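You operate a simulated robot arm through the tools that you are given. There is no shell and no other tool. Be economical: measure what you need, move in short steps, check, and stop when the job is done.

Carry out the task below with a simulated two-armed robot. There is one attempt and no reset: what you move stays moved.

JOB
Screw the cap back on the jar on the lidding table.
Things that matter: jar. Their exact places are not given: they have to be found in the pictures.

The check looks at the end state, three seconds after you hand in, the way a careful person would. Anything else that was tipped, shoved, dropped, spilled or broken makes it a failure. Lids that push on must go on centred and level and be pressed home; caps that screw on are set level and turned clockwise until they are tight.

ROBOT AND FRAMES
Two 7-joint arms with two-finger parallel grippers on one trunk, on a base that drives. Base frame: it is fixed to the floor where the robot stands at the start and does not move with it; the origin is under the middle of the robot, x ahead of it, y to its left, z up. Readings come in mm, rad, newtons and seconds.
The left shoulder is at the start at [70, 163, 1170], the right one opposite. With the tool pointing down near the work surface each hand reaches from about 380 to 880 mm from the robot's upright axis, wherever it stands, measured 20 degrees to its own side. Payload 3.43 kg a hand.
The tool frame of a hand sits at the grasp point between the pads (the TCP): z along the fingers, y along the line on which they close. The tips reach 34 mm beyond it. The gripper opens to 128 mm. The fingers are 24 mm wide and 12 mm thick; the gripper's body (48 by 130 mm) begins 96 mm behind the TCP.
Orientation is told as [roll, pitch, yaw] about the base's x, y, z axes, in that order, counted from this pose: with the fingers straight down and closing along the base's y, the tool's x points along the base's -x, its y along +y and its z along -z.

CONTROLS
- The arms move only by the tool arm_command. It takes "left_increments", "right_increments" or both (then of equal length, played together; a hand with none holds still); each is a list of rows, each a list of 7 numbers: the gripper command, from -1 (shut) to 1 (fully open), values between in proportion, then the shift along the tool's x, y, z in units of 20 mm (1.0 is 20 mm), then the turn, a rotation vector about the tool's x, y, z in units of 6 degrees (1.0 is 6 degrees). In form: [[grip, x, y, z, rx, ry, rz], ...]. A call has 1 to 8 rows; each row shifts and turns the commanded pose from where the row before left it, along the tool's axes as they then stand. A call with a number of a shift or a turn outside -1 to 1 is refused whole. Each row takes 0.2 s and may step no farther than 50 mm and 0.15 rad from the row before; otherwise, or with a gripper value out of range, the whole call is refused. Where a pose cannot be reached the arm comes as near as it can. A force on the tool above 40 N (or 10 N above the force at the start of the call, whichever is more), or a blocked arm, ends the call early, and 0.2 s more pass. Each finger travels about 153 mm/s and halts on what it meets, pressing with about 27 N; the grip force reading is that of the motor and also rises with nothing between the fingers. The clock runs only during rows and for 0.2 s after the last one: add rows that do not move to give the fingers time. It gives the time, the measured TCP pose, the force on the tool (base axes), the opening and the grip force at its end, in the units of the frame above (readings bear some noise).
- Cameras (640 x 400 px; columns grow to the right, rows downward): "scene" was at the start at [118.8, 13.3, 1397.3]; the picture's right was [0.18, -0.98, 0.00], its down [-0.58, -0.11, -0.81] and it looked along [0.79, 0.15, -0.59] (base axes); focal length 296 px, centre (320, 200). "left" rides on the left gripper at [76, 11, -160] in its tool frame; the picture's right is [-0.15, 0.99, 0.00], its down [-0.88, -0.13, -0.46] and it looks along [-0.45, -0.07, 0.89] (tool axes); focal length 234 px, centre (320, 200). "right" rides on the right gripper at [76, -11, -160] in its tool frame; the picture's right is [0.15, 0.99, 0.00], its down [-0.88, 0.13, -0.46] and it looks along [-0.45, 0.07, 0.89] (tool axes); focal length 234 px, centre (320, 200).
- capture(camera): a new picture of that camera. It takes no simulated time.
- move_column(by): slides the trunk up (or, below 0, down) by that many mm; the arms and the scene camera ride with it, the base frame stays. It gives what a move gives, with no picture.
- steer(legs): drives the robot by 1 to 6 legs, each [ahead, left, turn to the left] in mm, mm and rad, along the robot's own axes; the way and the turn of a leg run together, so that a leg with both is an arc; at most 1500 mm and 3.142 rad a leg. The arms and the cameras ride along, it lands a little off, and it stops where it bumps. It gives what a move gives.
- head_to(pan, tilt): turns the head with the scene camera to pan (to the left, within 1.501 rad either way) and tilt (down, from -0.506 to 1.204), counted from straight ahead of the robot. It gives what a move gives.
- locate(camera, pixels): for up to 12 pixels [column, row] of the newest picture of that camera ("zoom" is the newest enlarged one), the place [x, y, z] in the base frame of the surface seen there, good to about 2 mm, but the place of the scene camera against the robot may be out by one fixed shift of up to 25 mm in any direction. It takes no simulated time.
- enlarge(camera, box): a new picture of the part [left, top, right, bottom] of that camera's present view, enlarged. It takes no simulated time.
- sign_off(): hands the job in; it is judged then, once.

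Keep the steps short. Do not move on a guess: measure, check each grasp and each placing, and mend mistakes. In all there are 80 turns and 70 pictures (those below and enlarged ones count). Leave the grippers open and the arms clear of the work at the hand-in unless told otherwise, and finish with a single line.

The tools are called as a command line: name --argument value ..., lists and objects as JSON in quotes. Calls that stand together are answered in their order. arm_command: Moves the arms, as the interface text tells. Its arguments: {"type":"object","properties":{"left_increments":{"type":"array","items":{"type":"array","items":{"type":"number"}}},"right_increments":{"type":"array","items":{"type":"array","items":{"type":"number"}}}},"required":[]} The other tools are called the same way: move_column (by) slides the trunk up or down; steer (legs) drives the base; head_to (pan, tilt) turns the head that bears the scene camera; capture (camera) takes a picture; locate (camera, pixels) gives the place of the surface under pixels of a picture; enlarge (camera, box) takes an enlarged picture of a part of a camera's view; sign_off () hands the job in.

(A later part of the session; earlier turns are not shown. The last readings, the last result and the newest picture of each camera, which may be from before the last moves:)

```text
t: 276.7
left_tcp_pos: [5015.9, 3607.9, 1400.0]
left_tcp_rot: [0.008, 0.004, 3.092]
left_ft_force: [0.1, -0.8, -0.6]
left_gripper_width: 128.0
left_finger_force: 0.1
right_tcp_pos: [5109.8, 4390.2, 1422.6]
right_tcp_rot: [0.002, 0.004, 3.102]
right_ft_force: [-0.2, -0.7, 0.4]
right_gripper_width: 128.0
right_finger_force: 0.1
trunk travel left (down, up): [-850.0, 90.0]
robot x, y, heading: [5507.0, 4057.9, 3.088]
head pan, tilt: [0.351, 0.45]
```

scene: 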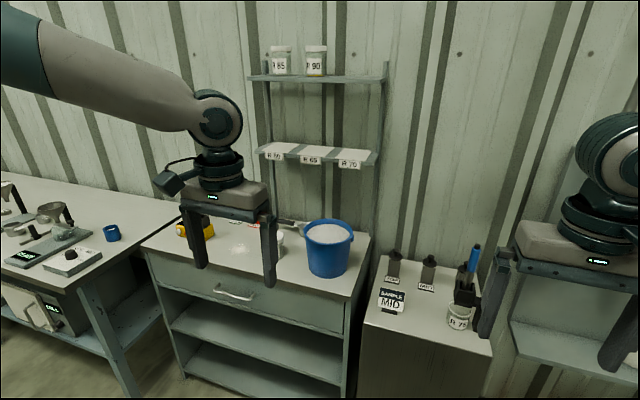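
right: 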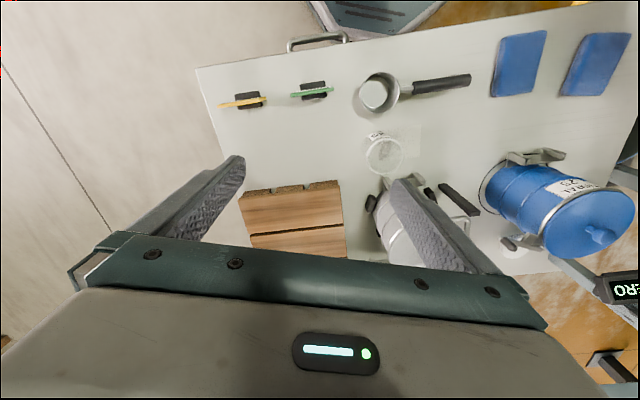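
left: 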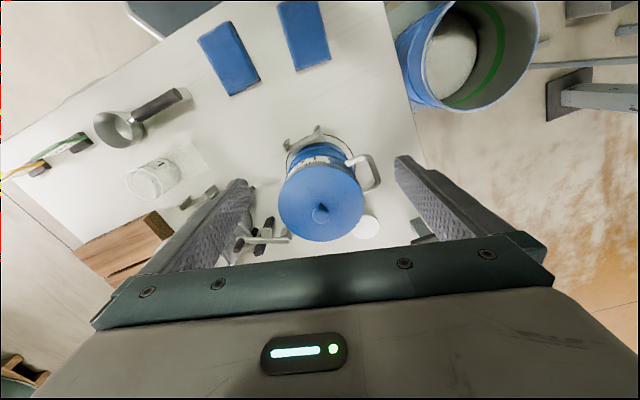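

steer --legs '[[1349, 180, 0], [23, 1119, 0], [23, 1119, 0], [23, 1119, 0], [1000, 200, 0]]'

head_to --pan 0.0 --tilt 0.4

capture --camera "scene"

```text
t: 283.0
left_tcp_pos: [3710.2, 3492.6, 1404.3]
left_tcp_rot: [0.003, -0.006, 3.084]
left_ft_force: [-1.6, 0.1, 0.2]
left_gripper_width: 127.7
left_finger_force: 0.2
right_tcp_pos: [3818.8, 4273.7, 1426.7]
right_tcp_rot: [-0.001, -0.012, 3.094]
right_ft_force: [-0.2, -0.6, -0.1]
right_gripper_width: 127.9
right_finger_force: 0.0
trunk travel left (down, up): [-850.0, 90.0]
robot x, y, heading: [4194.1, 3938.0, 3.085]
head pan, tilt: [0.351, 0.45]
stopped in leg 1: the robot was blocked; the commanded pose is now the measured one
```

```text
t: 283.9
left_tcp_pos: [3714.1, 3491.9, 1405.4]
left_tcp_rot: [0.005, -0.01, 3.088]
left_ft_force: [0.0, 0.2, -0.9]
left_gripper_width: 128.3
left_finger_force: 0.2
right_tcp_pos: [3817.9, 4272.9, 1427.8]
right_tcp_rot: [-0.002, -0.011, 3.098]
right_ft_force: [0.7, 0.1, -0.4]
right_gripper_width: 128.1
right_finger_force: 0.0
trunk travel left (down, up): [-850.0, 90.0]
robot x, y, heading: [4193.1, 3937.5, 3.089]
head pan, tilt: [0.0, 0.4]
```

```text
4 pictures are left
```

scene: 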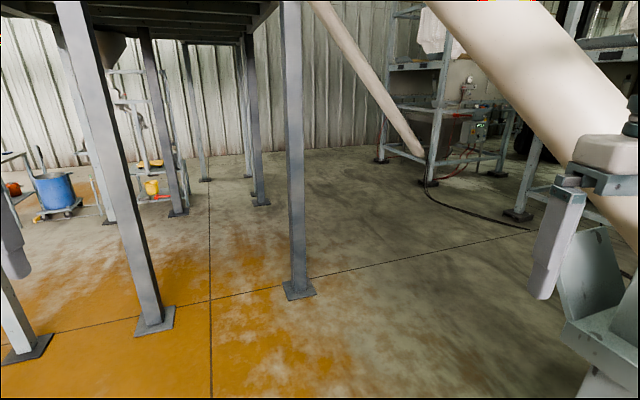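

The right hand touched the fixed machine frame at (3754,4390). I'll back off and shift left.

steer --legs '[[-100, 60, 0]]'

steer --legs '[[0, 1100, 0]]'

```text
t: 284.5
left_tcp_pos: [3709.2, 3492.1, 1402.0]
left_tcp_rot: [0.004, -0.007, 3.081]
left_ft_force: [-0.4, 0.9, 0.5]
left_gripper_width: 127.8
left_finger_force: 0.0
right_tcp_pos: [3817.8, 4273.0, 1426.1]
right_tcp_rot: [-0.002, -0.014, 3.092]
right_ft_force: [-0.5, 0.1, -0.4]
right_gripper_width: 128.3
right_finger_force: 0.0
trunk travel left (down, up): [-850.0, 90.0]
robot x, y, heading: [4196.9, 3938.5, 3.085]
head pan, tilt: [0.0, 0.4]
stopped in leg 1: the robot was blocked; the commanded pose is now the measured one
```

```text
t: 290.1
left_tcp_pos: [3633.3, 2421.1, 1398.9]
left_tcp_rot: [0.007, 0.004, 3.084]
left_ft_force: [-0.3, 0.0, -0.3]
left_gripper_width: 127.8
left_finger_force: 0.1
right_tcp_pos: [3740.7, 3203.8, 1420.8]
right_tcp_rot: [0.003, 0.0, 3.092]
right_ft_force: [0.5, 0.2, 0.4]
right_gripper_width: 128.0
right_finger_force: 0.0
trunk travel left (down, up): [-850.0, 90.0]
robot x, y, heading: [4133.0, 2865.8, 3.079]
head pan, tilt: [0.0, 0.4]
```

Free again. Continuing to a viewpoint behind the start table.

steer --legs '[[45, 1138, 0], [45, 1138, 0], [1150, 0, 0]]'

head_to --pan 0.05 --tilt 0.3

enlarge --camera "scene" --box '[120, 100, 520, 350]'

```text
t: 305.9
left_tcp_pos: [2375.4, 201.4, 1399.0]
left_tcp_rot: [0.005, 0.014, 3.097]
left_ft_force: [1.2, -0.5, -1.1]
left_gripper_width: 128.0
left_finger_force: 0.0
right_tcp_pos: [2465.1, 982.4, 1421.4]
right_tcp_rot: [0.002, 0.0, 3.108]
right_ft_force: [0.0, -0.3, -0.7]
right_gripper_width: 128.1
right_finger_force: 0.0
trunk travel left (down, up): [-850.0, 90.0]
robot x, y, heading: [2863.0, 650.0, 3.097]
head pan, tilt: [0.0, 0.4]
stopped in leg 3: the force on the tool passed its limit (the readings are from after the stop); the commanded pose is now the measured one
```

```text
t: 306.6
left_tcp_pos: [2374.5, 202.2, 1399.8]
left_tcp_rot: [0.006, 0.015, 3.097]
left_ft_force: [2.0, 0.5, 1.0]
left_gripper_width: 127.9
left_finger_force: 0.1
right_tcp_pos: [2465.6, 984.2, 1422.2]
right_tcp_rot: [0.004, 0.001, 3.109]
right_ft_force: [0.8, -0.3, -0.5]
right_gripper_width: 128.2
right_finger_force: 0.0
trunk travel left (down, up): [-850.0, 90.0]
robot x, y, heading: [2859.6, 652.6, 3.097]
head pan, tilt: [0.051, 0.3]
```

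```text
1.60 times, centred on (320, 225) of scene
```

zoom: 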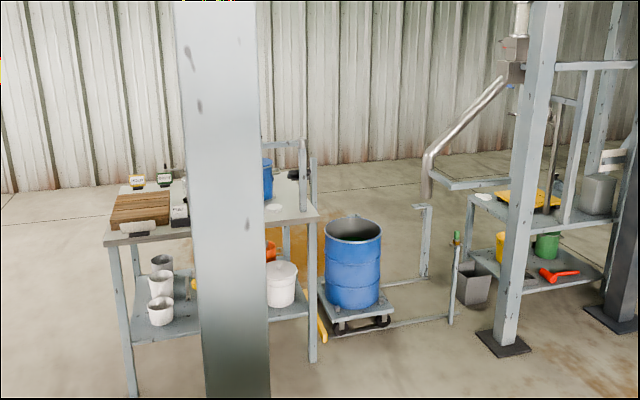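

My left hand touches a post, and that post also hides the middle of the table. I'll measure whether the white disc (zoom 275,208) rises above the table.

locate --camera "zoom" --pixels '[[275, 207], [275, 211], [283, 208], [268, 207], [290, 213], [300, 205], [285, 200], [275, 216], [266, 185], [295, 172], [285, 285], [310, 165]]'

```text
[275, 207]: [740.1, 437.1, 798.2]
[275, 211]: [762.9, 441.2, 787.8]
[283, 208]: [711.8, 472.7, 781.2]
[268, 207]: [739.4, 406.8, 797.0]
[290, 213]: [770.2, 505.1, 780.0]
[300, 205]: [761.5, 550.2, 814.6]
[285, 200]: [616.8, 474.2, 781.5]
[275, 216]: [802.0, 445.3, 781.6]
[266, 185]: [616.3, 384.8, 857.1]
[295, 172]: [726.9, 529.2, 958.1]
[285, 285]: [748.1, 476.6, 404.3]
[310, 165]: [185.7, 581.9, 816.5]
```

The disc stands 17 mm proud and is about 70 mm wide, so it is a screw cap at about (745,437). The clear L 35 jar at about (517,0) on the start table is the one to lid. I'll back off the post and drive round to the front again.

steer --legs '[[-350, 0, 0]]'

arm_command --left_increments '[[1, 0, -1, 0.4, 0, 0, 0], [1, 0, -1, 0.4, 0, 0, 0], [1, 0, -1, 0.4, 0, 0, 0], [1, 0, -1, 0.4, 0, 0, 0], [1, 0, -1, 0.4, 0, 0, 0], [1, 0, -1, 0.4, 0, 0, 0], [1, 0, -0.5, 0.4, 0, 0, 0], [1, 0, 0, 0, 0, 0, 0]]' --right_increments '[[1, 0, 0.5, 0.8, 0, 0, 0], [1, 0, 0.5, 0.8, 0, 0, 0], [1, 0, 0.5, 0.8, 0, 0, 0], [1, 0, 0.5, 0.8, 0, 0, 0], [1, 0, 0.5, 0.8, 0, 0, 0], [1, 0, 0.5, 0.8, 0, 0, 0], [1, 0, 0.5, 0, 0, 0, 0], [1, 0, 0, 0, 0, 0, 0]]'

```text
t: 308.9
left_tcp_pos: [2725.9, 187.4, 1398.2]
left_tcp_rot: [0.005, 0.017, 3.097]
left_ft_force: [0.2, 0.4, 0.3]
left_gripper_width: 128.2
left_finger_force: 0.0
right_tcp_pos: [2817.8, 968.6, 1420.1]
right_tcp_rot: [-0.001, 0.001, 3.106]
right_ft_force: [-0.2, -0.3, -0.8]
right_gripper_width: 128.0
right_finger_force: 0.0
trunk travel left (down, up): [-850.0, 90.0]
robot x, y, heading: [3216.9, 632.3, 3.094]
head pan, tilt: [0.051, 0.3]
```

```text
t: 310.7
left_tcp_pos: [2735.8, 315.6, 1342.7]
left_tcp_rot: [0.004, 0.015, 3.095]
left_ft_force: [-0.8, -0.1, -0.3]
left_gripper_width: 127.7
left_finger_force: 0.1
right_tcp_pos: [2818.1, 897.9, 1325.3]
right_tcp_rot: [-0.001, 0.0, 3.105]
right_ft_force: [0.1, -0.2, -0.4]
right_gripper_width: 128.0
right_finger_force: 0.1
trunk travel left (down, up): [-850.0, 90.0]
robot x, y, heading: [3216.6, 636.5, 3.093]
head pan, tilt: [0.051, 0.3]
```

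steer --legs '[[-125, 1214, 0], [-125, 1214, 0], [900, 44, 0]]'

```text
t: 327.0
left_tcp_pos: [1961.3, -2133.5, 1342.9]
left_tcp_rot: [0.006, 0.015, 3.088]
left_ft_force: [0.4, -0.4, 0.0]
left_gripper_width: 128.2
left_finger_force: 0.1
right_tcp_pos: [2048.1, -1551.5, 1326.9]
right_tcp_rot: [0.0, -0.001, 3.099]
right_ft_force: [0.0, -0.7, -0.3]
right_gripper_width: 128.0
right_finger_force: 0.1
trunk travel left (down, up): [-850.0, 90.0]
robot x, y, heading: [2442.2, -1815.5, 3.082]
head pan, tilt: [0.051, 0.3]
```

steer --legs '[[869, 55, 0], [869, 55, 0], [973, -362, 0], [0, 0, 3.14]]'

```text
t: 348.0
left_tcp_pos: [240.8, -1132.7, 1343.2]
left_tcp_rot: [0.006, 0.015, 0.007]
left_ft_force: [-0.4, -0.5, 0.0]
left_gripper_width: 128.1
left_finger_force: 0.0
right_tcp_pos: [191.1, -1720.4, 1326.2]
right_tcp_rot: [0.001, 0.002, 0.016]
right_ft_force: [0.1, -0.1, -0.1]
right_gripper_width: 128.0
right_finger_force: 0.0
trunk travel left (down, up): [-850.0, 90.0]
robot x, y, heading: [-223.3, -1478.8, 0.01]
head pan, tilt: [0.051, 0.3]
```

Back in front of the table line. Now I'll slide left to y≈120 and move up to the table.

steer --legs '[[-10, 800, -0.005], [0, 799, -0.005]]'

steer --legs '[[225, 0, 0]]'

move_column --by -150

```text
t: 356.2
left_tcp_pos: [241.9, 463.7, 1342.4]
left_tcp_rot: [0.006, 0.017, -0.013]
left_ft_force: [-0.1, 1.2, 0.3]
left_gripper_width: 128.1
left_finger_force: 0.1
right_tcp_pos: [181.3, -121.9, 1325.1]
right_tcp_rot: [0.002, -0.001, -0.003]
right_ft_force: [-0.2, -0.3, 0.4]
right_gripper_width: 128.0
right_finger_force: 0.2
trunk travel left (down, up): [-850.0, 90.0]
robot x, y, heading: [-227.0, 131.9, -0.009]
head pan, tilt: [0.051, 0.3]
```

```text
t: 357.9
left_tcp_pos: [459.2, 463.0, 1343.6]
left_tcp_rot: [0.004, 0.015, -0.01]
left_ft_force: [-0.2, 0.7, 0.2]
left_gripper_width: 128.1
left_finger_force: 0.1
right_tcp_pos: [396.9, -121.7, 1326.7]
right_tcp_rot: [0.001, -0.002, 0.001]
right_ft_force: [0.1, 0.1, 0.5]
right_gripper_width: 127.8
right_finger_force: 0.0
trunk travel left (down, up): [-850.0, 90.0]
robot x, y, heading: [-5.1, 126.4, -0.008]
head pan, tilt: [0.051, 0.3]
```

```text
t: 359.7
left_tcp_pos: [462.4, 463.0, 1193.5]
left_tcp_rot: [0.004, 0.017, -0.01]
left_ft_force: [-0.6, 0.4, 0.0]
left_gripper_width: 128.0
left_finger_force: 0.0
right_tcp_pos: [400.0, -122.5, 1176.2]
right_tcp_rot: [0.002, 0.0, -0.002]
right_ft_force: [0.2, 0.9, -0.2]
right_gripper_width: 127.9
right_finger_force: 0.0
trunk travel left (down, up): [-700.0, 240.0]
robot x, y, heading: [-9.4, 125.2, -0.011]
head pan, tilt: [0.051, 0.3]
```

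A rod with a red knob on a stand overhangs the back left of this table, near the cap, so I must know exactly where it is. With few pictures left, I'll raise the trunk, shift left a little, and take one high overview.

steer --legs '[[0, 130, 0.01]]'

move_column --by 240

head_to --pan 0.0 --tilt 0.8

capture --camera "scene"

```text
t: 361.0
left_tcp_pos: [457.7, 573.5, 1191.5]
left_tcp_rot: [0.001, 0.021, -0.023]
left_ft_force: [0.3, 1.2, -0.6]
left_gripper_width: 127.8
left_finger_force: 0.1
right_tcp_pos: [386.9, -8.8, 1176.1]
right_tcp_rot: [-0.001, 0.001, -0.013]
right_ft_force: [0.4, 1.2, -0.2]
right_gripper_width: 128.3
right_finger_force: 0.2
trunk travel left (down, up): [-700.0, 240.0]
robot x, y, heading: [-20.3, 239.3, -0.028]
head pan, tilt: [0.051, 0.3]
```

```text
t: 363.5
left_tcp_pos: [455.5, 569.3, 1432.2]
left_tcp_rot: [0.006, 0.016, -0.024]
left_ft_force: [0.2, -0.8, -0.2]
left_gripper_width: 128.1
left_finger_force: 0.2
right_tcp_pos: [386.9, -13.5, 1416.1]
right_tcp_rot: [0.002, -0.001, -0.015]
right_ft_force: [1.0, -0.5, 0.0]
right_gripper_width: 128.0
right_finger_force: 0.0
trunk travel left (down, up): [-940.0, 0.0]
robot x, y, heading: [-18.4, 238.7, -0.027]
head pan, tilt: [0.051, 0.3]
```

```text
t: 364.4
left_tcp_pos: [455.6, 569.3, 1433.4]
left_tcp_rot: [0.005, 0.016, -0.023]
left_ft_force: [0.6, 0.0, -0.2]
left_gripper_width: 128.1
left_finger_force: 0.1
right_tcp_pos: [386.2, -14.6, 1415.9]
right_tcp_rot: [0.003, 0.0, -0.014]
right_ft_force: [-0.3, -0.1, 0.1]
right_gripper_width: 128.2
right_finger_force: 0.1
trunk travel left (down, up): [-940.0, 0.0]
robot x, y, heading: [-16.5, 240.9, -0.027]
head pan, tilt: [0.0, 0.799]
```

```text
2 pictures are left
```

scene: 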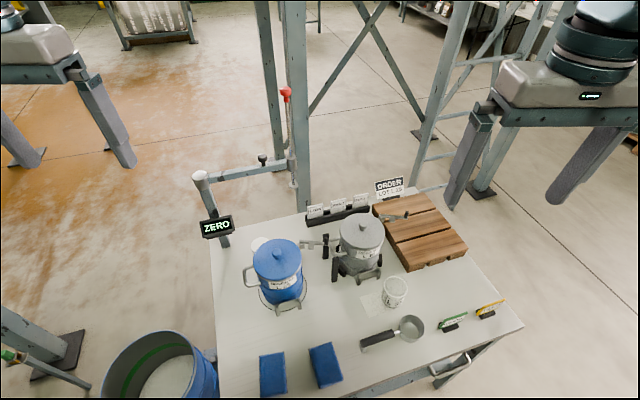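

Now I can see it all: the white disc at (258,243), the L 35 jar at (394,291), and the ZERO post with its side arm and red-knob rod. I'll locate them.

locate --camera "scene" --pixels '[[258, 241], [250, 243], [266, 239], [394, 285], [385, 283], [404, 283], [394, 278], [394, 294], [290, 150], [265, 167], [205, 180], [222, 240]]'

locate --camera "scene" --pixels '[[276, 253], [276, 244], [257, 262], [300, 262], [371, 298], [360, 232], [380, 310], [230, 300], [292, 185], [285, 95], [318, 246], [247, 277]]'

```text
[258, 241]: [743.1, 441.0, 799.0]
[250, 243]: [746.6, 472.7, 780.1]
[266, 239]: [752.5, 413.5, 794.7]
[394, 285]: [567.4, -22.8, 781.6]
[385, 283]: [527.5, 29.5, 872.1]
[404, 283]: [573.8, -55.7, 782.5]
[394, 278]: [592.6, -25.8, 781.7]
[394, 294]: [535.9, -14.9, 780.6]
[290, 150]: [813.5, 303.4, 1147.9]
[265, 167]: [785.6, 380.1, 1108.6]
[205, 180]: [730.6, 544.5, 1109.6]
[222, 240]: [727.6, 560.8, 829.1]
```

```text
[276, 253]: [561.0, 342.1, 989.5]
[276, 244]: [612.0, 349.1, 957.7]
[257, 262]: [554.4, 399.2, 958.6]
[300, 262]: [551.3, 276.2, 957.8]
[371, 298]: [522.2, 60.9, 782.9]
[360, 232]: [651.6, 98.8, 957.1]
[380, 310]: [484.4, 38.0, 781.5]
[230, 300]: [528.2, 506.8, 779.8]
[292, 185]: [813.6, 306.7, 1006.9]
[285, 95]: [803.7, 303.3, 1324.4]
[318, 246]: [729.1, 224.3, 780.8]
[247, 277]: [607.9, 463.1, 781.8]
```

The jar is clear and open (rays pass into it), its rim at z≈872; the cap's top is at z≈799. The stand's bar crosses right over the cap at z≈1100, so I must come in under it. I'll measure the jar rim, cap edges and free table more finely.

locate --camera "scene" --pixels '[[383, 281], [386, 278], [390, 276], [394, 275], [398, 275], [402, 277], [406, 280], [407, 285], [405, 289], [400, 292], [392, 292], [384, 288]]'

locate --camera "scene" --pixels '[[252, 240], [255, 237], [260, 236], [265, 238], [254, 245], [262, 243], [257, 247], [268, 240], [330, 310], [320, 285], [235, 270], [240, 330]]'

move_column --by -290

```text
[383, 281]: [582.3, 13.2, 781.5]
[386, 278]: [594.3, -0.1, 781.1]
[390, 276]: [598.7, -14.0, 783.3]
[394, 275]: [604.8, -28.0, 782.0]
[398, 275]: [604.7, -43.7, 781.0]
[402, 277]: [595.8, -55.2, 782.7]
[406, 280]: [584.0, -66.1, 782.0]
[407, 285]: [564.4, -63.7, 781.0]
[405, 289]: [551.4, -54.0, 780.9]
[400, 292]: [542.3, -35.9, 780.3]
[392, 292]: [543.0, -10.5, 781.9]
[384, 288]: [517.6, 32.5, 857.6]
```

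```text
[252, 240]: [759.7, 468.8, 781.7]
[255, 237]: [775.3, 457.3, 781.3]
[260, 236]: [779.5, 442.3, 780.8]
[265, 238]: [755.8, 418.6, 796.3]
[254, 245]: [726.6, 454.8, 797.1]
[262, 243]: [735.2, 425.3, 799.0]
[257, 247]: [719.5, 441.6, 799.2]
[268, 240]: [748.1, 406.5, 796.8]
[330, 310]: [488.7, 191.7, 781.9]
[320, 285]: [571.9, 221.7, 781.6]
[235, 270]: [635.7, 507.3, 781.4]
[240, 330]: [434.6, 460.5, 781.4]
```

```text
t: 367.3
left_tcp_pos: [455.4, 570.1, 1143.1]
left_tcp_rot: [0.005, 0.015, -0.023]
left_ft_force: [0.2, -0.4, 0.0]
left_gripper_width: 128.1
left_finger_force: 0.0
right_tcp_pos: [385.8, -14.2, 1125.7]
right_tcp_rot: [0.001, 0.001, -0.014]
right_ft_force: [-0.2, 0.2, 0.4]
right_gripper_width: 127.9
right_finger_force: 0.1
trunk travel left (down, up): [-650.0, 290.0]
robot x, y, heading: [-16.8, 237.2, -0.024]
head pan, tilt: [0.0, 0.799]
```

The cap centre is about (742,440), the jar rim about (520,4) by scene readings, with a possible fixed shift. One right-wrist picture with the gripper shut can show jar and cap together, free of that shift. I'll move the right hand to about (650,150,1250), closing its fingers.

arm_command --right_increments '[[0, -0.6, 0, -1, 0, 0, 0], [-1, -0.6, 0, -1, 0, 0, 0], [-1, -1, 0.6, -1, 0, 0, 0], [-1, -1, 0.7, -1, 0, 0, 0], [-1, -1, 0.7, -1, 0, 0, 0], [-1, -1, 0.7, -1, 0, 0, 0], [-1, -1, 0.7, -0.2, 0, 0, 0], [-1, -1, 0.7, 0, 0, 0, 0]]'

arm_command --right_increments '[[-1, -1, 0.7, 0, 0, 0, 0], [-1, -1, 0.7, 0, 0, 0, 0], [-1, -1, 0.7, 0, 0, 0, 0], [-1, -1, 0.7, 0, 0, 0, 0], [-1, -1, 0.7, 0, 0, 0, 0], [-1, -1, 0.6, 0, 0, 0, 0], [-1, 0, 0, 0, 0, 0, 0]]'

capture --camera "right"

```text
t: 369.1
left_tcp_pos: [456.9, 571.8, 1143.2]
left_tcp_rot: [0.004, 0.017, -0.023]
left_ft_force: [0.1, 0.4, 0.0]
left_gripper_width: 128.0
left_finger_force: 0.1
right_tcp_pos: [531.5, 67.9, 1250.0]
right_tcp_rot: [0.001, 0.0, -0.014]
right_ft_force: [0.1, -0.3, 0.2]
right_gripper_width: 0.0
right_finger_force: 27.5
trunk travel left (down, up): [-650.0, 290.0]
robot x, y, heading: [-17.3, 237.6, -0.025]
head pan, tilt: [0.0, 0.799]
```

```text
t: 370.7
left_tcp_pos: [455.3, 569.2, 1142.7]
left_tcp_rot: [0.005, 0.016, -0.023]
left_ft_force: [-0.3, -0.5, -0.7]
left_gripper_width: 128.0
left_finger_force: 0.0
right_tcp_pos: [652.0, 146.7, 1249.6]
right_tcp_rot: [0.001, 0.0, -0.011]
right_ft_force: [0.2, 1.0, -0.5]
right_gripper_width: 0.1
right_finger_force: 26.8
trunk travel left (down, up): [-650.0, 290.0]
robot x, y, heading: [-19.1, 239.6, -0.024]
head pan, tilt: [0.0, 0.799]
```

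```text
1 pictures are left
```

right: 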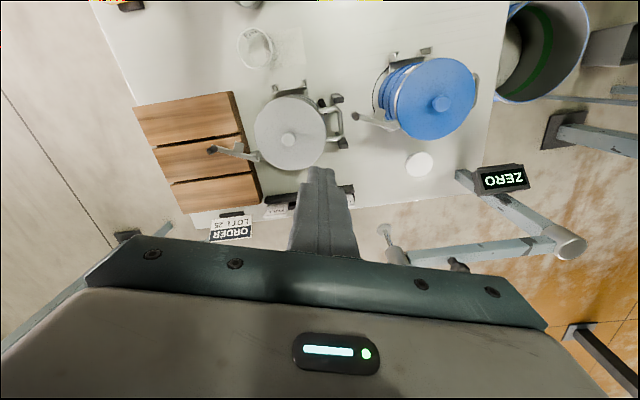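

Both show: the cap at (418,164), the jar at (256,47). I'll measure both finely.

locate --camera "right" --pixels '[[418, 164], [405, 164], [432, 164], [418, 152], [418, 176], [408, 155], [428, 155], [409, 174], [428, 173], [404, 168], [433, 160], [440, 105]]'

locate --camera "right" --pixels '[[256, 47], [239, 46], [272, 46], [256, 30], [256, 65], [244, 36], [268, 36], [250, 68], [264, 67], [240, 55], [272, 55], [262, 32]]'

locate --camera "right" --pixels '[[550, 240], [450, 250], [384, 232], [395, 255], [470, 180], [430, 251], [500, 246], [520, 180], [400, 120], [365, 120], [330, 70], [300, 50]]'

```text
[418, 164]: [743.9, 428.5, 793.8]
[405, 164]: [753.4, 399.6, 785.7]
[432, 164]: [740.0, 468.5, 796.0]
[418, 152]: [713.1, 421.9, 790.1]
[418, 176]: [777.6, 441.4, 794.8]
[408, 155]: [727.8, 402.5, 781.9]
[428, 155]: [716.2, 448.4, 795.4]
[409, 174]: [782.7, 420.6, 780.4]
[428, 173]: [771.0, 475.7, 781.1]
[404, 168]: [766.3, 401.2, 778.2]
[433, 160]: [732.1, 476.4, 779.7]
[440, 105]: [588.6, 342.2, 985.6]
```

```text
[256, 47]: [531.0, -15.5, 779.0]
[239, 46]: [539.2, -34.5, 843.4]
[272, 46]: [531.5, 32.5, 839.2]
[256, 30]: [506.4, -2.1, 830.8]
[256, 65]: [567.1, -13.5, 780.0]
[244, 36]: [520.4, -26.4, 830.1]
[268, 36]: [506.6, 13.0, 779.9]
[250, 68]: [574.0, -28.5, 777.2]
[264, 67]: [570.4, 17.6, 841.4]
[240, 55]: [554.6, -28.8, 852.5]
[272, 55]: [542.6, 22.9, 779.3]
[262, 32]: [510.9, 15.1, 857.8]
```

```text
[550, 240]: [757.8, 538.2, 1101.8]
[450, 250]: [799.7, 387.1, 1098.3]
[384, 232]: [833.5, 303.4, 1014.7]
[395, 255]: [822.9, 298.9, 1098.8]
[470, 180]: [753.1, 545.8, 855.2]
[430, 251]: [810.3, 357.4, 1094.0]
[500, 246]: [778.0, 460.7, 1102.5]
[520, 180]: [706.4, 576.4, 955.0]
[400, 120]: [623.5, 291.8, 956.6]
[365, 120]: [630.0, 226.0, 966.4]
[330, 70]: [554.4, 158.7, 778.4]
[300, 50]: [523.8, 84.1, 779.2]
```

Fits agree: cap centre ≈ (744,435), radius ≈35, top z≈796; jar centre ≈ (540,-1), radius ≈34, rim z≈871; the bar over the cap is near x≈788 at y=435. I'll check the blue can's handle, the pallet, scoop and signs for clearance.

locate --camera "right" --pixels '[[477, 78], [478, 92], [475, 105], [473, 112], [460, 130], [240, 100], [230, 93], [250, 180], [200, 110], [375, 118], [500, 178], [525, 172]]'

locate --camera "scene" --pixels '[[245, 270], [247, 278], [254, 284], [411, 322], [398, 330], [365, 343], [452, 318], [440, 325], [490, 306], [425, 322], [395, 275], [411, 313]]'

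```text
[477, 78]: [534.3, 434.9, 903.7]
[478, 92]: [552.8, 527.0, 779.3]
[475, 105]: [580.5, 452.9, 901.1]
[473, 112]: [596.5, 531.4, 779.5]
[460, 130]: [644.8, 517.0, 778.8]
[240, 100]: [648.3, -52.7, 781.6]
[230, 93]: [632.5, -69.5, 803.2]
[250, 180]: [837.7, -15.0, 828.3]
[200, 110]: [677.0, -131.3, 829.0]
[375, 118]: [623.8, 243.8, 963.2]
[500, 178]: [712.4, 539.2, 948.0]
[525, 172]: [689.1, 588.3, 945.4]
```

```text
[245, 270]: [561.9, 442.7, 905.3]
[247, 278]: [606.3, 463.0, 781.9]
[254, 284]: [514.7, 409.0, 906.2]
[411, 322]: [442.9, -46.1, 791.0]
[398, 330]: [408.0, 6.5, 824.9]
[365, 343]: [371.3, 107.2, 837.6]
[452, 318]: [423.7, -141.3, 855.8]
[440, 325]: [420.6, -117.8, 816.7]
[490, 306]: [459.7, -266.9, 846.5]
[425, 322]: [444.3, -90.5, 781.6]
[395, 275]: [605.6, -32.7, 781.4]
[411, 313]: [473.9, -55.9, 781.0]
```

All clear enough. I'll move the left hand at height to above (690,435), the gripper at about 96 mm.

arm_command --left_increments '[[0.5, -0.98, -0.55, 0, 0, 0, 0], [0.5, -0.98, -0.55, 0, 0, 0, 0], [0.5, -0.98, -0.55, 0, 0, 0, 0], [0.5, -0.98, -0.55, 0, 0, 0, 0], [0.5, -0.98, -0.55, 0, 0, 0, 0], [0.5, -0.98, -0.55, 0, 0, 0, 0]]'

arm_command --left_increments '[[0.5, -0.98, -0.55, 0, 0, 0, 0], [0.5, -0.98, -0.55, 0, 0, 0, 0], [0.5, -0.98, -0.55, 0, 0, 0, 0], [0.5, -0.98, -0.55, 0, 0, 0, 0], [0.5, -0.98, -0.55, 0, 0, 0, 0], [0.5, -0.9, -0.55, 0, 0, 0, 0], [0.5, 0, 0, 0, 0, 0, 0]]'

```text
t: 372.1
left_tcp_pos: [572.9, 500.8, 1141.1]
left_tcp_rot: [0.003, 0.016, -0.021]
left_ft_force: [-0.4, -0.7, 1.0]
left_gripper_width: 96.2
left_finger_force: 0.1
right_tcp_pos: [654.9, 146.4, 1248.0]
right_tcp_rot: [0.001, 0.001, -0.012]
right_ft_force: [-0.2, 0.4, -0.7]
right_gripper_width: 0.0
right_finger_force: 26.3
trunk travel left (down, up): [-650.0, 290.0]
robot x, y, heading: [-18.5, 240.5, -0.029]
head pan, tilt: [0.0, 0.799]
```

```text
t: 373.7
left_tcp_pos: [658.7, 458.3, 1131.4]
left_tcp_rot: [0.004, 0.017, -0.023]
left_ft_force: [0.8, 0.1, -0.9]
left_gripper_width: 96.1
left_finger_force: 0.0
left hand out of reach, approached as far as the arm can: row 5, 6
right_tcp_pos: [654.0, 148.3, 1249.3]
right_tcp_rot: [0.0, 0.001, -0.014]
right_ft_force: [-0.1, 0.3, -0.2]
right_gripper_width: 0.0
right_finger_force: 27.3
trunk travel left (down, up): [-650.0, 290.0]
robot x, y, heading: [-19.3, 239.4, -0.024]
head pan, tilt: [0.0, 0.799]
```

The reach is short at this height, so I'll go down a bit first, still above the can, then forward.

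arm_command --left_increments '[[0.5, 0, 0, 1, 0, 0, 0], [0.5, 0, 0, 1, 0, 0, 0], [0.5, -0.2, -0.2, 1, 0, 0, 0], [0.5, -0.2, -0.2, 1, 0, 0, 0], [0.5, -0.4, -0.2, 0.8, 0, 0, 0], [0.5, -0.4, -0.2, 0.5, 0, 0, 0], [0.5, -0.3, -0.2, 0, 0, 0, 0]]'

```text
t: 375.3
left_tcp_pos: [661.2, 460.7, 1029.2]
left_tcp_rot: [0.004, 0.017, -0.025]
left_ft_force: [0.4, -0.3, 0.2]
left_gripper_width: 95.9
left_finger_force: 0.0
left hand out of reach, approached as far as the arm can: row 4, 5, 6, 7
right_tcp_pos: [652.4, 146.3, 1249.9]
right_tcp_rot: [0.001, -0.001, -0.012]
right_ft_force: [-0.2, -0.4, 0.8]
right_gripper_width: 0.0
right_finger_force: 26.7
trunk travel left (down, up): [-650.0, 290.0]
robot x, y, heading: [-20.7, 238.2, -0.021]
head pan, tilt: [0.0, 0.799]
```

The arm reports a reach limit. I'll test how it behaves while lowering a little more (two rows straight down).

arm_command --left_increments '[[0.5, 0, 0, 1, 0, 0, 0], [0.5, 0, 0, 1, 0, 0, 0], [0.5, 0, 0, 0, 0, 0, 0]]'

```text
t: 376.1
left_tcp_pos: [655.3, 463.5, 990.4]
left_tcp_rot: [0.004, 0.016, -0.022]
left_ft_force: [-0.4, 0.4, 0.4]
left_gripper_width: 95.9
left_finger_force: 0.2
left hand out of reach, approached as far as the arm can: row 2
right_tcp_pos: [652.6, 146.2, 1249.4]
right_tcp_rot: [0.003, 0.0, -0.013]
right_ft_force: [-0.1, -0.1, -0.6]
right_gripper_width: 0.0
right_finger_force: 26.7
trunk travel left (down, up): [-650.0, 290.0]
robot x, y, heading: [-16.4, 240.0, -0.026]
head pan, tilt: [0.0, 0.799]
```

Reach shrinks lower down, so it is a joint limit, not distance. A yaw of the hand may free it. I'll turn the hand -30° here and try 60 mm forward.

arm_command --left_increments '[[0.5, 0, 0, 0, 0, 0, 1], [0.5, 0, 0, 0, 0, 0, 1], [0.5, 0, 0, 0, 0, 0, 1], [0.5, 0, 0, 0, 0, 0, 1], [0.5, 0, 0, 0, 0, 0, 1], [0.5, -0.87, 0.5, 0, 0, 0, 0], [0.5, -0.87, 0.5, 0, 0, 0, 0], [0.5, 0, 0, 0, 0, 0, 0]]'

```text
t: 377.9
left_tcp_pos: [671.2, 479.9, 996.5]
left_tcp_rot: [-0.006, 0.012, -0.546]
left_ft_force: [-0.4, -0.5, -0.2]
left_gripper_width: 95.9
left_finger_force: 0.1
left hand out of reach, approached as far as the arm can: row 6, 7
right_tcp_pos: [652.3, 146.0, 1248.8]
right_tcp_rot: [0.002, 0.0, -0.014]
right_ft_force: [0.6, -0.9, 1.0]
right_gripper_width: 0.1
right_finger_force: 26.6
trunk travel left (down, up): [-650.0, 290.0]
robot x, y, heading: [-18.5, 237.5, -0.023]
head pan, tilt: [0.0, 0.799]
```

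Little gain. The given reach holds with the hand well below the shoulder, and here it is too near shoulder height. I'll raise the trunk 150 mm, then lower the hand back by the same amount.

move_column --by 150

arm_command --left_increments '[[0.5, 0, 0, 1, 0, 0, 0], [0.5, 0, 0, 1, 0, 0, 0], [0.5, 0, 0, 1, 0, 0, 0], [0.5, 0, 0, 1, 0, 0, 0], [0.5, 0, 0, 1, 0, 0, 0], [0.5, 0, 0, 1, 0, 0, 0], [0.5, 0, 0, 0, 0, 0, 0]]'

arm_command --left_increments '[[0.5, -0.7, 0.0, 0, 0, 0, -1], [0.5, -0.7, 0, 0, 0, 0, -1], [0.5, 0, 0, 0, 0, 0, -1], [0.5, 0, 0, 0, 0, 0, -1], [0.5, 0, 0, 0, 0, 0, -1], [0.5, 0, 0, 0, 0, 0, 0]]'

```text
t: 379.7
left_tcp_pos: [672.6, 481.6, 1146.8]
left_tcp_rot: [-0.006, 0.014, -0.547]
left_ft_force: [0.1, 0.2, 1.2]
left_gripper_width: 95.8
left_finger_force: 0.0
right_tcp_pos: [653.8, 146.6, 1399.1]
right_tcp_rot: [0.002, 0.0, -0.014]
right_ft_force: [-0.6, 0.5, 0.2]
right_gripper_width: 0.2
right_finger_force: 26.8
trunk travel left (down, up): [-800.0, 140.0]
robot x, y, heading: [-16.4, 242.2, -0.021]
head pan, tilt: [0.0, 0.799]
```

```text
t: 381.3
left_tcp_pos: [639.6, 504.2, 1042.2]
left_tcp_rot: [-0.005, 0.009, -0.546]
left_ft_force: [-0.8, -0.4, 0.5]
left_gripper_width: 95.8
left_finger_force: 0.1
left hand out of reach, approached as far as the arm can: row 1, 2, 3, 4, 5, 6
right_tcp_pos: [651.8, 147.1, 1400.6]
right_tcp_rot: [0.002, -0.001, -0.013]
right_ft_force: [-0.5, -0.2, 1.0]
right_gripper_width: 0.2
right_finger_force: 27.3
trunk travel left (down, up): [-800.0, 140.0]
robot x, y, heading: [-19.0, 239.9, -0.017]
head pan, tilt: [0.0, 0.799]
```

```text
t: 382.7
left_tcp_pos: [649.1, 505.2, 1055.1]
left_tcp_rot: [0.002, 0.013, -0.022]
left_ft_force: [-1.0, -0.7, -0.3]
left_gripper_width: 96.1
left_finger_force: 0.0
left hand out of reach, approached as far as the arm can: row 1, 2
right_tcp_pos: [652.9, 146.0, 1400.1]
right_tcp_rot: [0.001, 0.001, -0.011]
right_ft_force: [0.3, -0.4, 0.3]
right_gripper_width: 0.0
right_finger_force: 26.9
trunk travel left (down, up): [-800.0, 140.0]
robot x, y, heading: [-16.5, 237.2, -0.025]
head pan, tilt: [0.0, 0.799]
```

Lower is worse, so the arm's extension from the shoulder is the limit. Moving the base closer would solve it. I'll check where the table's near edge and legs are.

locate --camera "scene" --pixels '[[523, 324], [440, 355], [380, 385], [345, 395], [222, 392], [450, 370], [470, 352], [215, 392], [300, 392], [436, 390], [190, 395], [460, 385]]'

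```text
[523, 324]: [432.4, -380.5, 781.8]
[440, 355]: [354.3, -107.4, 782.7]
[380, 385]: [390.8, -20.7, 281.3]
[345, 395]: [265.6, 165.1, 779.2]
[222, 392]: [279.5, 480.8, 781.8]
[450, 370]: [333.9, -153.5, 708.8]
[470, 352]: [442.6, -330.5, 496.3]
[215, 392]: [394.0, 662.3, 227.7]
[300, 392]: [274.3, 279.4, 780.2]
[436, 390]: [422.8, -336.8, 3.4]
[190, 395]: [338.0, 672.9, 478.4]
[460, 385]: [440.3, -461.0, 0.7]
```

The left arm is caught by a wrist limit: when it was tilted earlier it reached much farther. I'll raise the hand, bring the trunk back down, then tilt the fingers forward about 0.3 rad and test the reach.

arm_command --left_increments '[[0.5, 0.3, 0, -1, 0, 0, 0], [0.5, 0.3, 0, -1, 0, 0, 0], [0.5, 0.3, 0, -1, 0, 0, 0], [0.5, 0.3, 0, -1, 0, 0, 0], [0.5, 0, 0, -1, 0, 0, 0], [0.5, 0, 0, -1, 0, 0, 0], [0.5, 0, 0, -1, 0, 0, 0], [0.5, 0, 0, -1, 0, 0, 0]]'

move_column --by -200

arm_command --left_increments '[[0.5, 0, -0.5, 0, 0, -0.6, 0], [0.5, 0, -0.5, 0, 0, -0.6, 0], [0.5, 0, -0.5, 0, 0, -0.6, 0], [0.5, -1, -0.5, 0, 0, -0.6, 0], [0.5, -1, 0, 0, 0, -0.6, 0], [0.5, -1, 0, 0, 0, 0, 0], [0.5, -1, 0, 0, 0, 0, 0], [0.5, 0, 0, 0, 0, 0, 0]]'

```text
t: 384.5
left_tcp_pos: [626.6, 504.2, 1214.6]
left_tcp_rot: [0.002, 0.015, -0.024]
left_ft_force: [0.0, 0.0, -0.1]
left_gripper_width: 95.8
left_finger_force: 0.1
right_tcp_pos: [652.0, 146.7, 1399.1]
right_tcp_rot: [0.002, 0.002, -0.014]
right_ft_force: [-0.5, -0.4, 0.6]
right_gripper_width: 0.0
right_finger_force: 26.9
trunk travel left (down, up): [-800.0, 140.0]
robot x, y, heading: [-16.2, 240.5, -0.027]
head pan, tilt: [0.0, 0.799]
```

```text
t: 386.6
left_tcp_pos: [625.9, 505.0, 1013.0]
left_tcp_rot: [0.003, 0.014, -0.023]
left_ft_force: [0.3, -0.3, -0.3]
left_gripper_width: 96.0
left_finger_force: 0.2
right_tcp_pos: [652.6, 147.0, 1200.1]
right_tcp_rot: [0.002, 0.0, -0.011]
right_ft_force: [0.4, -1.0, -0.2]
right_gripper_width: 0.0
right_finger_force: 27.1
trunk travel left (down, up): [-600.0, 340.0]
robot x, y, heading: [-22.4, 240.8, -0.03]
head pan, tilt: [0.0, 0.799]
```

```text
t: 388.4
left_tcp_pos: [703.0, 462.2, 1034.8]
left_tcp_rot: [0.003, -0.302, -0.025]
left_ft_force: [-0.2, 0.6, 0.2]
left_gripper_width: 96.1
left_finger_force: 0.1
right_tcp_pos: [653.0, 146.9, 1199.4]
right_tcp_rot: [0.002, -0.001, -0.013]
right_ft_force: [-0.5, -0.6, 0.6]
right_gripper_width: 0.0
right_finger_force: 26.6
trunk travel left (down, up): [-600.0, 340.0]
robot x, y, heading: [-16.3, 243.8, -0.025]
head pan, tilt: [0.0, 0.799]
```

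With the tilt it reaches (703,462) freely, and a tilted grasp on the cap also stays clear of the bar. I'll lower the trunk 100 mm and bring the hand to about (728,436,880).

move_column --by -100

arm_command --left_increments '[[0.5, -0.1, -0.33, 0.75, 0, 0, 0], [0.5, -0.1, -0.33, 0.75, 0, 0, 0], [0.5, -0.1, -0.33, 0.75, 0, 0, 0], [0.5, -0.1, -0.33, 0.75, 0, 0, 0], [0.5, 0, 0, 0, 0, 0, 0]]'

```text
t: 389.2
left_tcp_pos: [703.4, 462.6, 985.3]
left_tcp_rot: [0.002, -0.309, -0.022]
left_ft_force: [-13.4, -0.5, 7.1]
left_gripper_width: 95.4
left_finger_force: 0.1
right_tcp_pos: [652.9, 147.1, 1145.1]
right_tcp_rot: [0.003, 0.001, -0.013]
right_ft_force: [0.1, 0.2, 0.0]
right_gripper_width: 0.0
right_finger_force: 27.1
trunk travel left (down, up): [-545.0, 395.0]
robot x, y, heading: [-13.7, 238.4, -0.021]
head pan, tilt: [0.0, 0.799]
stopped: the force on the tool passed its limit (the readings are from after the stop); the commanded pose is now the measured one
```

```text
t: 389.6
left_tcp_pos: [704.3, 459.8, 985.7]
left_tcp_rot: [0.003, -0.316, -0.016]
left_ft_force: [-30.3, -0.3, 23.3]
left_gripper_width: 96.0
left_finger_force: 0.2
right_tcp_pos: [649.1, 148.6, 1145.9]
right_tcp_rot: [0.0, -0.002, -0.009]
right_ft_force: [0.0, -0.5, -0.3]
right_gripper_width: 0.0
right_finger_force: 26.8
trunk travel left (down, up): [-545.0, 395.0]
robot x, y, heading: [-18.9, 240.4, -0.021]
head pan, tilt: [0.0, 0.799]
stopped in row 1 (left hand): the force on the tool passed its limit (the readings are from after the stop); the commanded pose is now the measured one
```

A finger touched the ZERO display's edge (force -30 N in x, 23 N up). I'll back straight off upward, then shift to -y.

arm_command --left_increments '[[0.5, 0.3, 0, -1, 0, 0, 0], [0.5, 0, -0.5, -0.5, 0, 0, 0], [0.5, 0, -0.9, 0, 0, 0, 0], [0.5, 0, 0, 0, 0, 0, 0]]'

```text
t: 390.6
left_tcp_pos: [693.6, 432.0, 1007.4]
left_tcp_rot: [0.005, -0.313, -0.019]
left_ft_force: [-0.3, 0.5, -0.1]
left_gripper_width: 95.9
left_finger_force: 0.0
right_tcp_pos: [652.2, 149.0, 1144.4]
right_tcp_rot: [0.0, 0.0, -0.009]
right_ft_force: [-0.2, -0.4, 0.8]
right_gripper_width: 0.1
right_finger_force: 27.2
trunk travel left (down, up): [-545.0, 395.0]
robot x, y, heading: [-17.3, 241.5, -0.028]
head pan, tilt: [0.0, 0.799]
```

Force is back to zero. Now I'll descend on the slanted line toward the cap, first half.

arm_command --left_increments '[[0.5, 0.093, 0.02, 0.94, 0, 0, 0], [0.5, 0.093, 0.02, 0.94, 0, 0, 0], [0.5, 0.093, 0.02, 0.94, 0, 0, 0], [0.5, 0.093, 0.02, 0.94, 0, 0, 0], [0.5, 0.093, 0.02, 0.94, 0, 0, 0], [0.5, 0.093, 0.02, 0.94, 0, 0, 0], [0.5, 0, 0, 0, 0, 0, 0]]'

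```text
t: 392.2
left_tcp_pos: [710.4, 435.0, 898.9]
left_tcp_rot: [0.003, -0.314, -0.024]
left_ft_force: [-1.0, -32.9, 5.5]
left_gripper_width: 77.3
left_finger_force: 0.0
left hand out of reach, approached as far as the arm can: row 5, 6
right_tcp_pos: [652.4, 142.0, 1144.7]
right_tcp_rot: [0.007, 0.0, -0.012]
right_ft_force: [0.3, -0.1, 0.4]
right_gripper_width: 0.0
right_finger_force: 27.0
trunk travel left (down, up): [-545.0, 395.0]
robot x, y, heading: [-13.9, 239.5, -0.02]
head pan, tilt: [0.0, 0.799]
```

Something presses the +y finger inwards. I'll back up along the same line and re-measure the ZERO display's corners and the post in the right picture.

arm_command --left_increments '[[0.5, -0.09, -0.3, -0.94, 0, 0, 0], [0.5, -0.09, -0.3, -0.94, 0, 0, 0], [0.5, -0.09, -0.2, -0.94, 0, 0, 0], [0.5, -0.09, 0, -0.94, 0, 0, 0], [0.5, 0, 0, 0, 0, 0, 0]]'

locate --camera "right" --pixels '[[477, 170], [484, 192], [479, 180], [458, 174], [465, 182], [480, 195], [490, 205], [475, 168], [520, 167], [526, 186], [460, 170], [495, 170]]'

locate --camera "scene" --pixels '[[202, 223], [203, 236], [233, 216], [234, 230], [218, 222], [228, 240], [225, 246], [232, 233], [210, 195], [215, 245], [230, 247], [236, 222]]'

```text
t: 393.4
left_tcp_pos: [695.1, 427.0, 970.8]
left_tcp_rot: [0.005, -0.312, -0.018]
left_ft_force: [0.4, -0.1, -1.2]
left_gripper_width: 95.9
left_finger_force: 0.0
right_tcp_pos: [655.0, 149.0, 1143.8]
right_tcp_rot: [-0.001, 0.001, -0.012]
right_ft_force: [0.7, -0.2, -0.7]
right_gripper_width: 0.2
right_finger_force: 26.8
trunk travel left (down, up): [-545.0, 395.0]
robot x, y, heading: [-19.5, 238.6, -0.021]
head pan, tilt: [0.0, 0.799]
```

```text
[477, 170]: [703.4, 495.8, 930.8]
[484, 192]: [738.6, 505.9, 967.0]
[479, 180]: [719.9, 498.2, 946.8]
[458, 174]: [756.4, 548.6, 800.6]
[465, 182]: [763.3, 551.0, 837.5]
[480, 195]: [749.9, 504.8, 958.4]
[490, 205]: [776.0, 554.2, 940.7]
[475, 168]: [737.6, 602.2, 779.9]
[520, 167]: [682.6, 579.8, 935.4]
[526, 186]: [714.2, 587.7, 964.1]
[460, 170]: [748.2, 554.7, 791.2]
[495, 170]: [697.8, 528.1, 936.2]
```

```text
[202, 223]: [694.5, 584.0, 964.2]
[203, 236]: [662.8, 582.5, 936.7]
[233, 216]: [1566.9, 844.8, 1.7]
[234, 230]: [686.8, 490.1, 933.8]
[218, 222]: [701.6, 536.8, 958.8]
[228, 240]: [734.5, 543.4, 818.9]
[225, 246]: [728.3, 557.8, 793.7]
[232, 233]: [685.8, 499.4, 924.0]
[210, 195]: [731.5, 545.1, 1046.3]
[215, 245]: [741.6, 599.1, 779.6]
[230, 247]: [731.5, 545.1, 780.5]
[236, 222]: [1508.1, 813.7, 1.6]
```

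The display's panel reaches y≈495 (x 700–750, z 925–970), so I must centre the hand at y≈424; closing will pull the cap over. Turning the base right 0.2 rad also brings the left shoulder nearer. I'll raise the hand, then turn.

arm_command --left_increments '[[0.56, -0.08, 0, -0.95, 0, 0, 0], [0.56, -0.08, 0, -0.95, 0, 0, 0], [0.56, -0.08, 0, -0.95, 0, 0, 0], [0.56, -0.08, 0, -0.95, 0, 0, 0], [0.56, -0.08, 0, -0.95, 0, 0, 0], [0.56, -0.08, 0, -0.95, 0, 0, 0], [0.56, -0.08, 0, -0.95, 0, 0, 0]]'

steer --legs '[[0, 0, -0.2]]'

```text
t: 395.0
left_tcp_pos: [662.2, 427.9, 1101.7]
left_tcp_rot: [0.003, -0.314, -0.02]
left_ft_force: [0.0, 0.3, -0.9]
left_gripper_width: 99.8
left_finger_force: 0.1
right_tcp_pos: [654.0, 148.5, 1145.0]
right_tcp_rot: [0.001, 0.0, -0.01]
right_ft_force: [-0.8, 0.5, -0.2]
right_gripper_width: 0.0
right_finger_force: 27.4
trunk travel left (down, up): [-545.0, 395.0]
robot x, y, heading: [-18.3, 240.6, -0.023]
head pan, tilt: [0.0, 0.799]
```

```text
t: 396.2
left_tcp_pos: [687.5, 286.8, 1101.2]
left_tcp_rot: [0.004, -0.313, -0.222]
left_ft_force: [-0.4, 0.4, 0.4]
left_gripper_width: 99.6
left_finger_force: 0.0
right_tcp_pos: [620.9, 14.3, 1143.9]
right_tcp_rot: [0.002, 0.001, -0.214]
right_ft_force: [0.1, -0.6, 0.3]
right_gripper_width: 0.0
right_finger_force: 26.9
trunk travel left (down, up): [-545.0, 395.0]
robot x, y, heading: [-17.4, 239.3, -0.231]
head pan, tilt: [0.0, 0.799]
```

arm_command --left_increments '[[0.56, 0, 0, 0, -0.294, 0, -0.908], [0.56, 0, 0, 0, -0.294, 0, -0.908], [0.56, 0, 1, 0, 0, 0, 0], [0.56, 0, 1, 0, 0, 0, 0], [0.56, 0, 1, 0, 0, 0, 0], [0.56, 0, 1, 0, 0, 0, 0], [0.56, 0, 1, 0, 0, 0, 0], [0.56, 0, 1, 0, 0, 0, 0]]'

arm_command --left_increments '[[0.56, 0.3, 0.7, 1, 0, 0, 0], [0.56, 0.3, 0.2, 1, 0, 0, 0], [0.56, 0.3, 0, 1, 0, 0, 0], [0.56, 0.3, 0, 1, 0, 0, 0], [0.56, 0.3, 0, 1, 0, 0, 0], [0.56, 0, 0, 0, 0, 0, 0]]'

```text
t: 398.0
left_tcp_pos: [690.1, 411.9, 1103.5]
left_tcp_rot: [0.003, -0.314, -0.02]
left_ft_force: [0.0, -0.5, 0.4]
left_gripper_width: 99.7
left_finger_force: 0.0
left hand out of reach, approached as far as the arm can: row 2
right_tcp_pos: [622.0, 15.7, 1144.7]
right_tcp_rot: [0.0, 0.0, -0.212]
right_ft_force: [0.9, 0.6, 0.2]
right_gripper_width: 0.1
right_finger_force: 27.0
trunk travel left (down, up): [-545.0, 395.0]
robot x, y, heading: [-17.8, 241.1, -0.226]
head pan, tilt: [0.0, 0.799]
```

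```text
t: 399.4
left_tcp_pos: [695.1, 428.4, 997.9]
left_tcp_rot: [0.003, -0.313, -0.022]
left_ft_force: [-1.1, 0.4, 0.4]
left_gripper_width: 99.9
left_finger_force: 0.1
right_tcp_pos: [621.5, 15.2, 1144.0]
right_tcp_rot: [0.0, 0.0, -0.213]
right_ft_force: [-0.9, -0.4, 0.7]
right_gripper_width: 0.0
right_finger_force: 26.7
trunk travel left (down, up): [-545.0, 395.0]
robot x, y, heading: [-20.9, 241.6, -0.225]
head pan, tilt: [0.0, 0.799]
```

Reach is fine now. I'll descend on the slant, six rows first, centred at y≈424.

arm_command --left_increments '[[0.56, 0.095, -0.1, 0.99, 0, 0, 0], [0.56, 0.095, -0.08, 0.99, 0, 0, 0], [0.56, 0.095, 0, 0.99, 0, 0, 0], [0.56, 0.095, 0, 0.99, 0, 0, 0], [0.56, 0.095, 0, 0.99, 0, 0, 0], [0.56, 0.095, 0, 0.99, 0, 0, 0], [0.56, 0, 0, 0, 0, 0, 0]]'

```text
t: 401.0
left_tcp_pos: [718.9, 423.4, 881.9]
left_tcp_rot: [0.004, -0.313, -0.019]
left_ft_force: [-1.1, -2.8, -1.2]
left_gripper_width: 98.0
left_finger_force: 0.2
right_tcp_pos: [621.0, 16.0, 1144.0]
right_tcp_rot: [0.0, 0.002, -0.213]
right_ft_force: [-0.8, -0.3, 0.3]
right_gripper_width: 0.1
right_finger_force: 26.8
trunk travel left (down, up): [-545.0, 395.0]
robot x, y, heading: [-20.2, 237.6, -0.223]
head pan, tilt: [0.0, 0.799]
```

A slight touch at the panel edge (-2.8 N). I'll shift 4 mm to -y, open to 104 mm, and continue the last 60 mm.

arm_command --left_increments '[[0.56, 0, -0.25, 0, 0, 0, 0], [0.62, 0.095, 0, 0.95, 0, 0, 0], [0.62, 0.095, 0, 0.95, 0, 0, 0], [0.62, 0.095, 0, 0.95, 0, 0, 0], [0.62, 0, 0, 0, 0, 0, 0]]'

```text
t: 402.2
left_tcp_pos: [733.8, 419.7, 826.2]
left_tcp_rot: [0.003, -0.313, -0.021]
left_ft_force: [-0.9, 0.8, 1.5]
left_gripper_width: 104.2
left_finger_force: 0.1
right_tcp_pos: [620.7, 15.3, 1144.0]
right_tcp_rot: [0.001, 0.0, -0.212]
right_ft_force: [1.1, -0.2, -0.6]
right_gripper_width: 0.0
right_finger_force: 26.9
trunk travel left (down, up): [-545.0, 395.0]
robot x, y, heading: [-14.6, 236.3, -0.221]
head pan, tilt: [0.0, 0.799]
```

Straddling the cap without contact. Down 7 mm more and close.

arm_command --left_increments '[[0.62, 0.11, 0, 0.33, 0, 0, 0], [0.3, 0, 0, 0, 0, 0, 0], [0.1, 0, 0, 0, 0, 0, 0], [-0.2, 0, 0, 0, 0, 0, 0], [-1, 0, 0, 0, 0, 0, 0], [-1, 0, 0, 0, 0, 0, 0]]'

```text
t: 403.6
left_tcp_pos: [733.7, 419.7, 817.6]
left_tcp_rot: [0.002, -0.314, -0.024]
left_ft_force: [0.0, 0.7, 1.3]
left_gripper_width: 72.5
left_finger_force: 27.4
right_tcp_pos: [622.2, 15.4, 1145.5]
right_tcp_rot: [0.0, -0.001, -0.213]
right_ft_force: [0.1, 0.5, -0.5]
right_gripper_width: 0.0
right_finger_force: 27.2
trunk travel left (down, up): [-545.0, 395.0]
robot x, y, heading: [-18.0, 238.5, -0.224]
head pan, tilt: [0.0, 0.799]
5 turns are left
```

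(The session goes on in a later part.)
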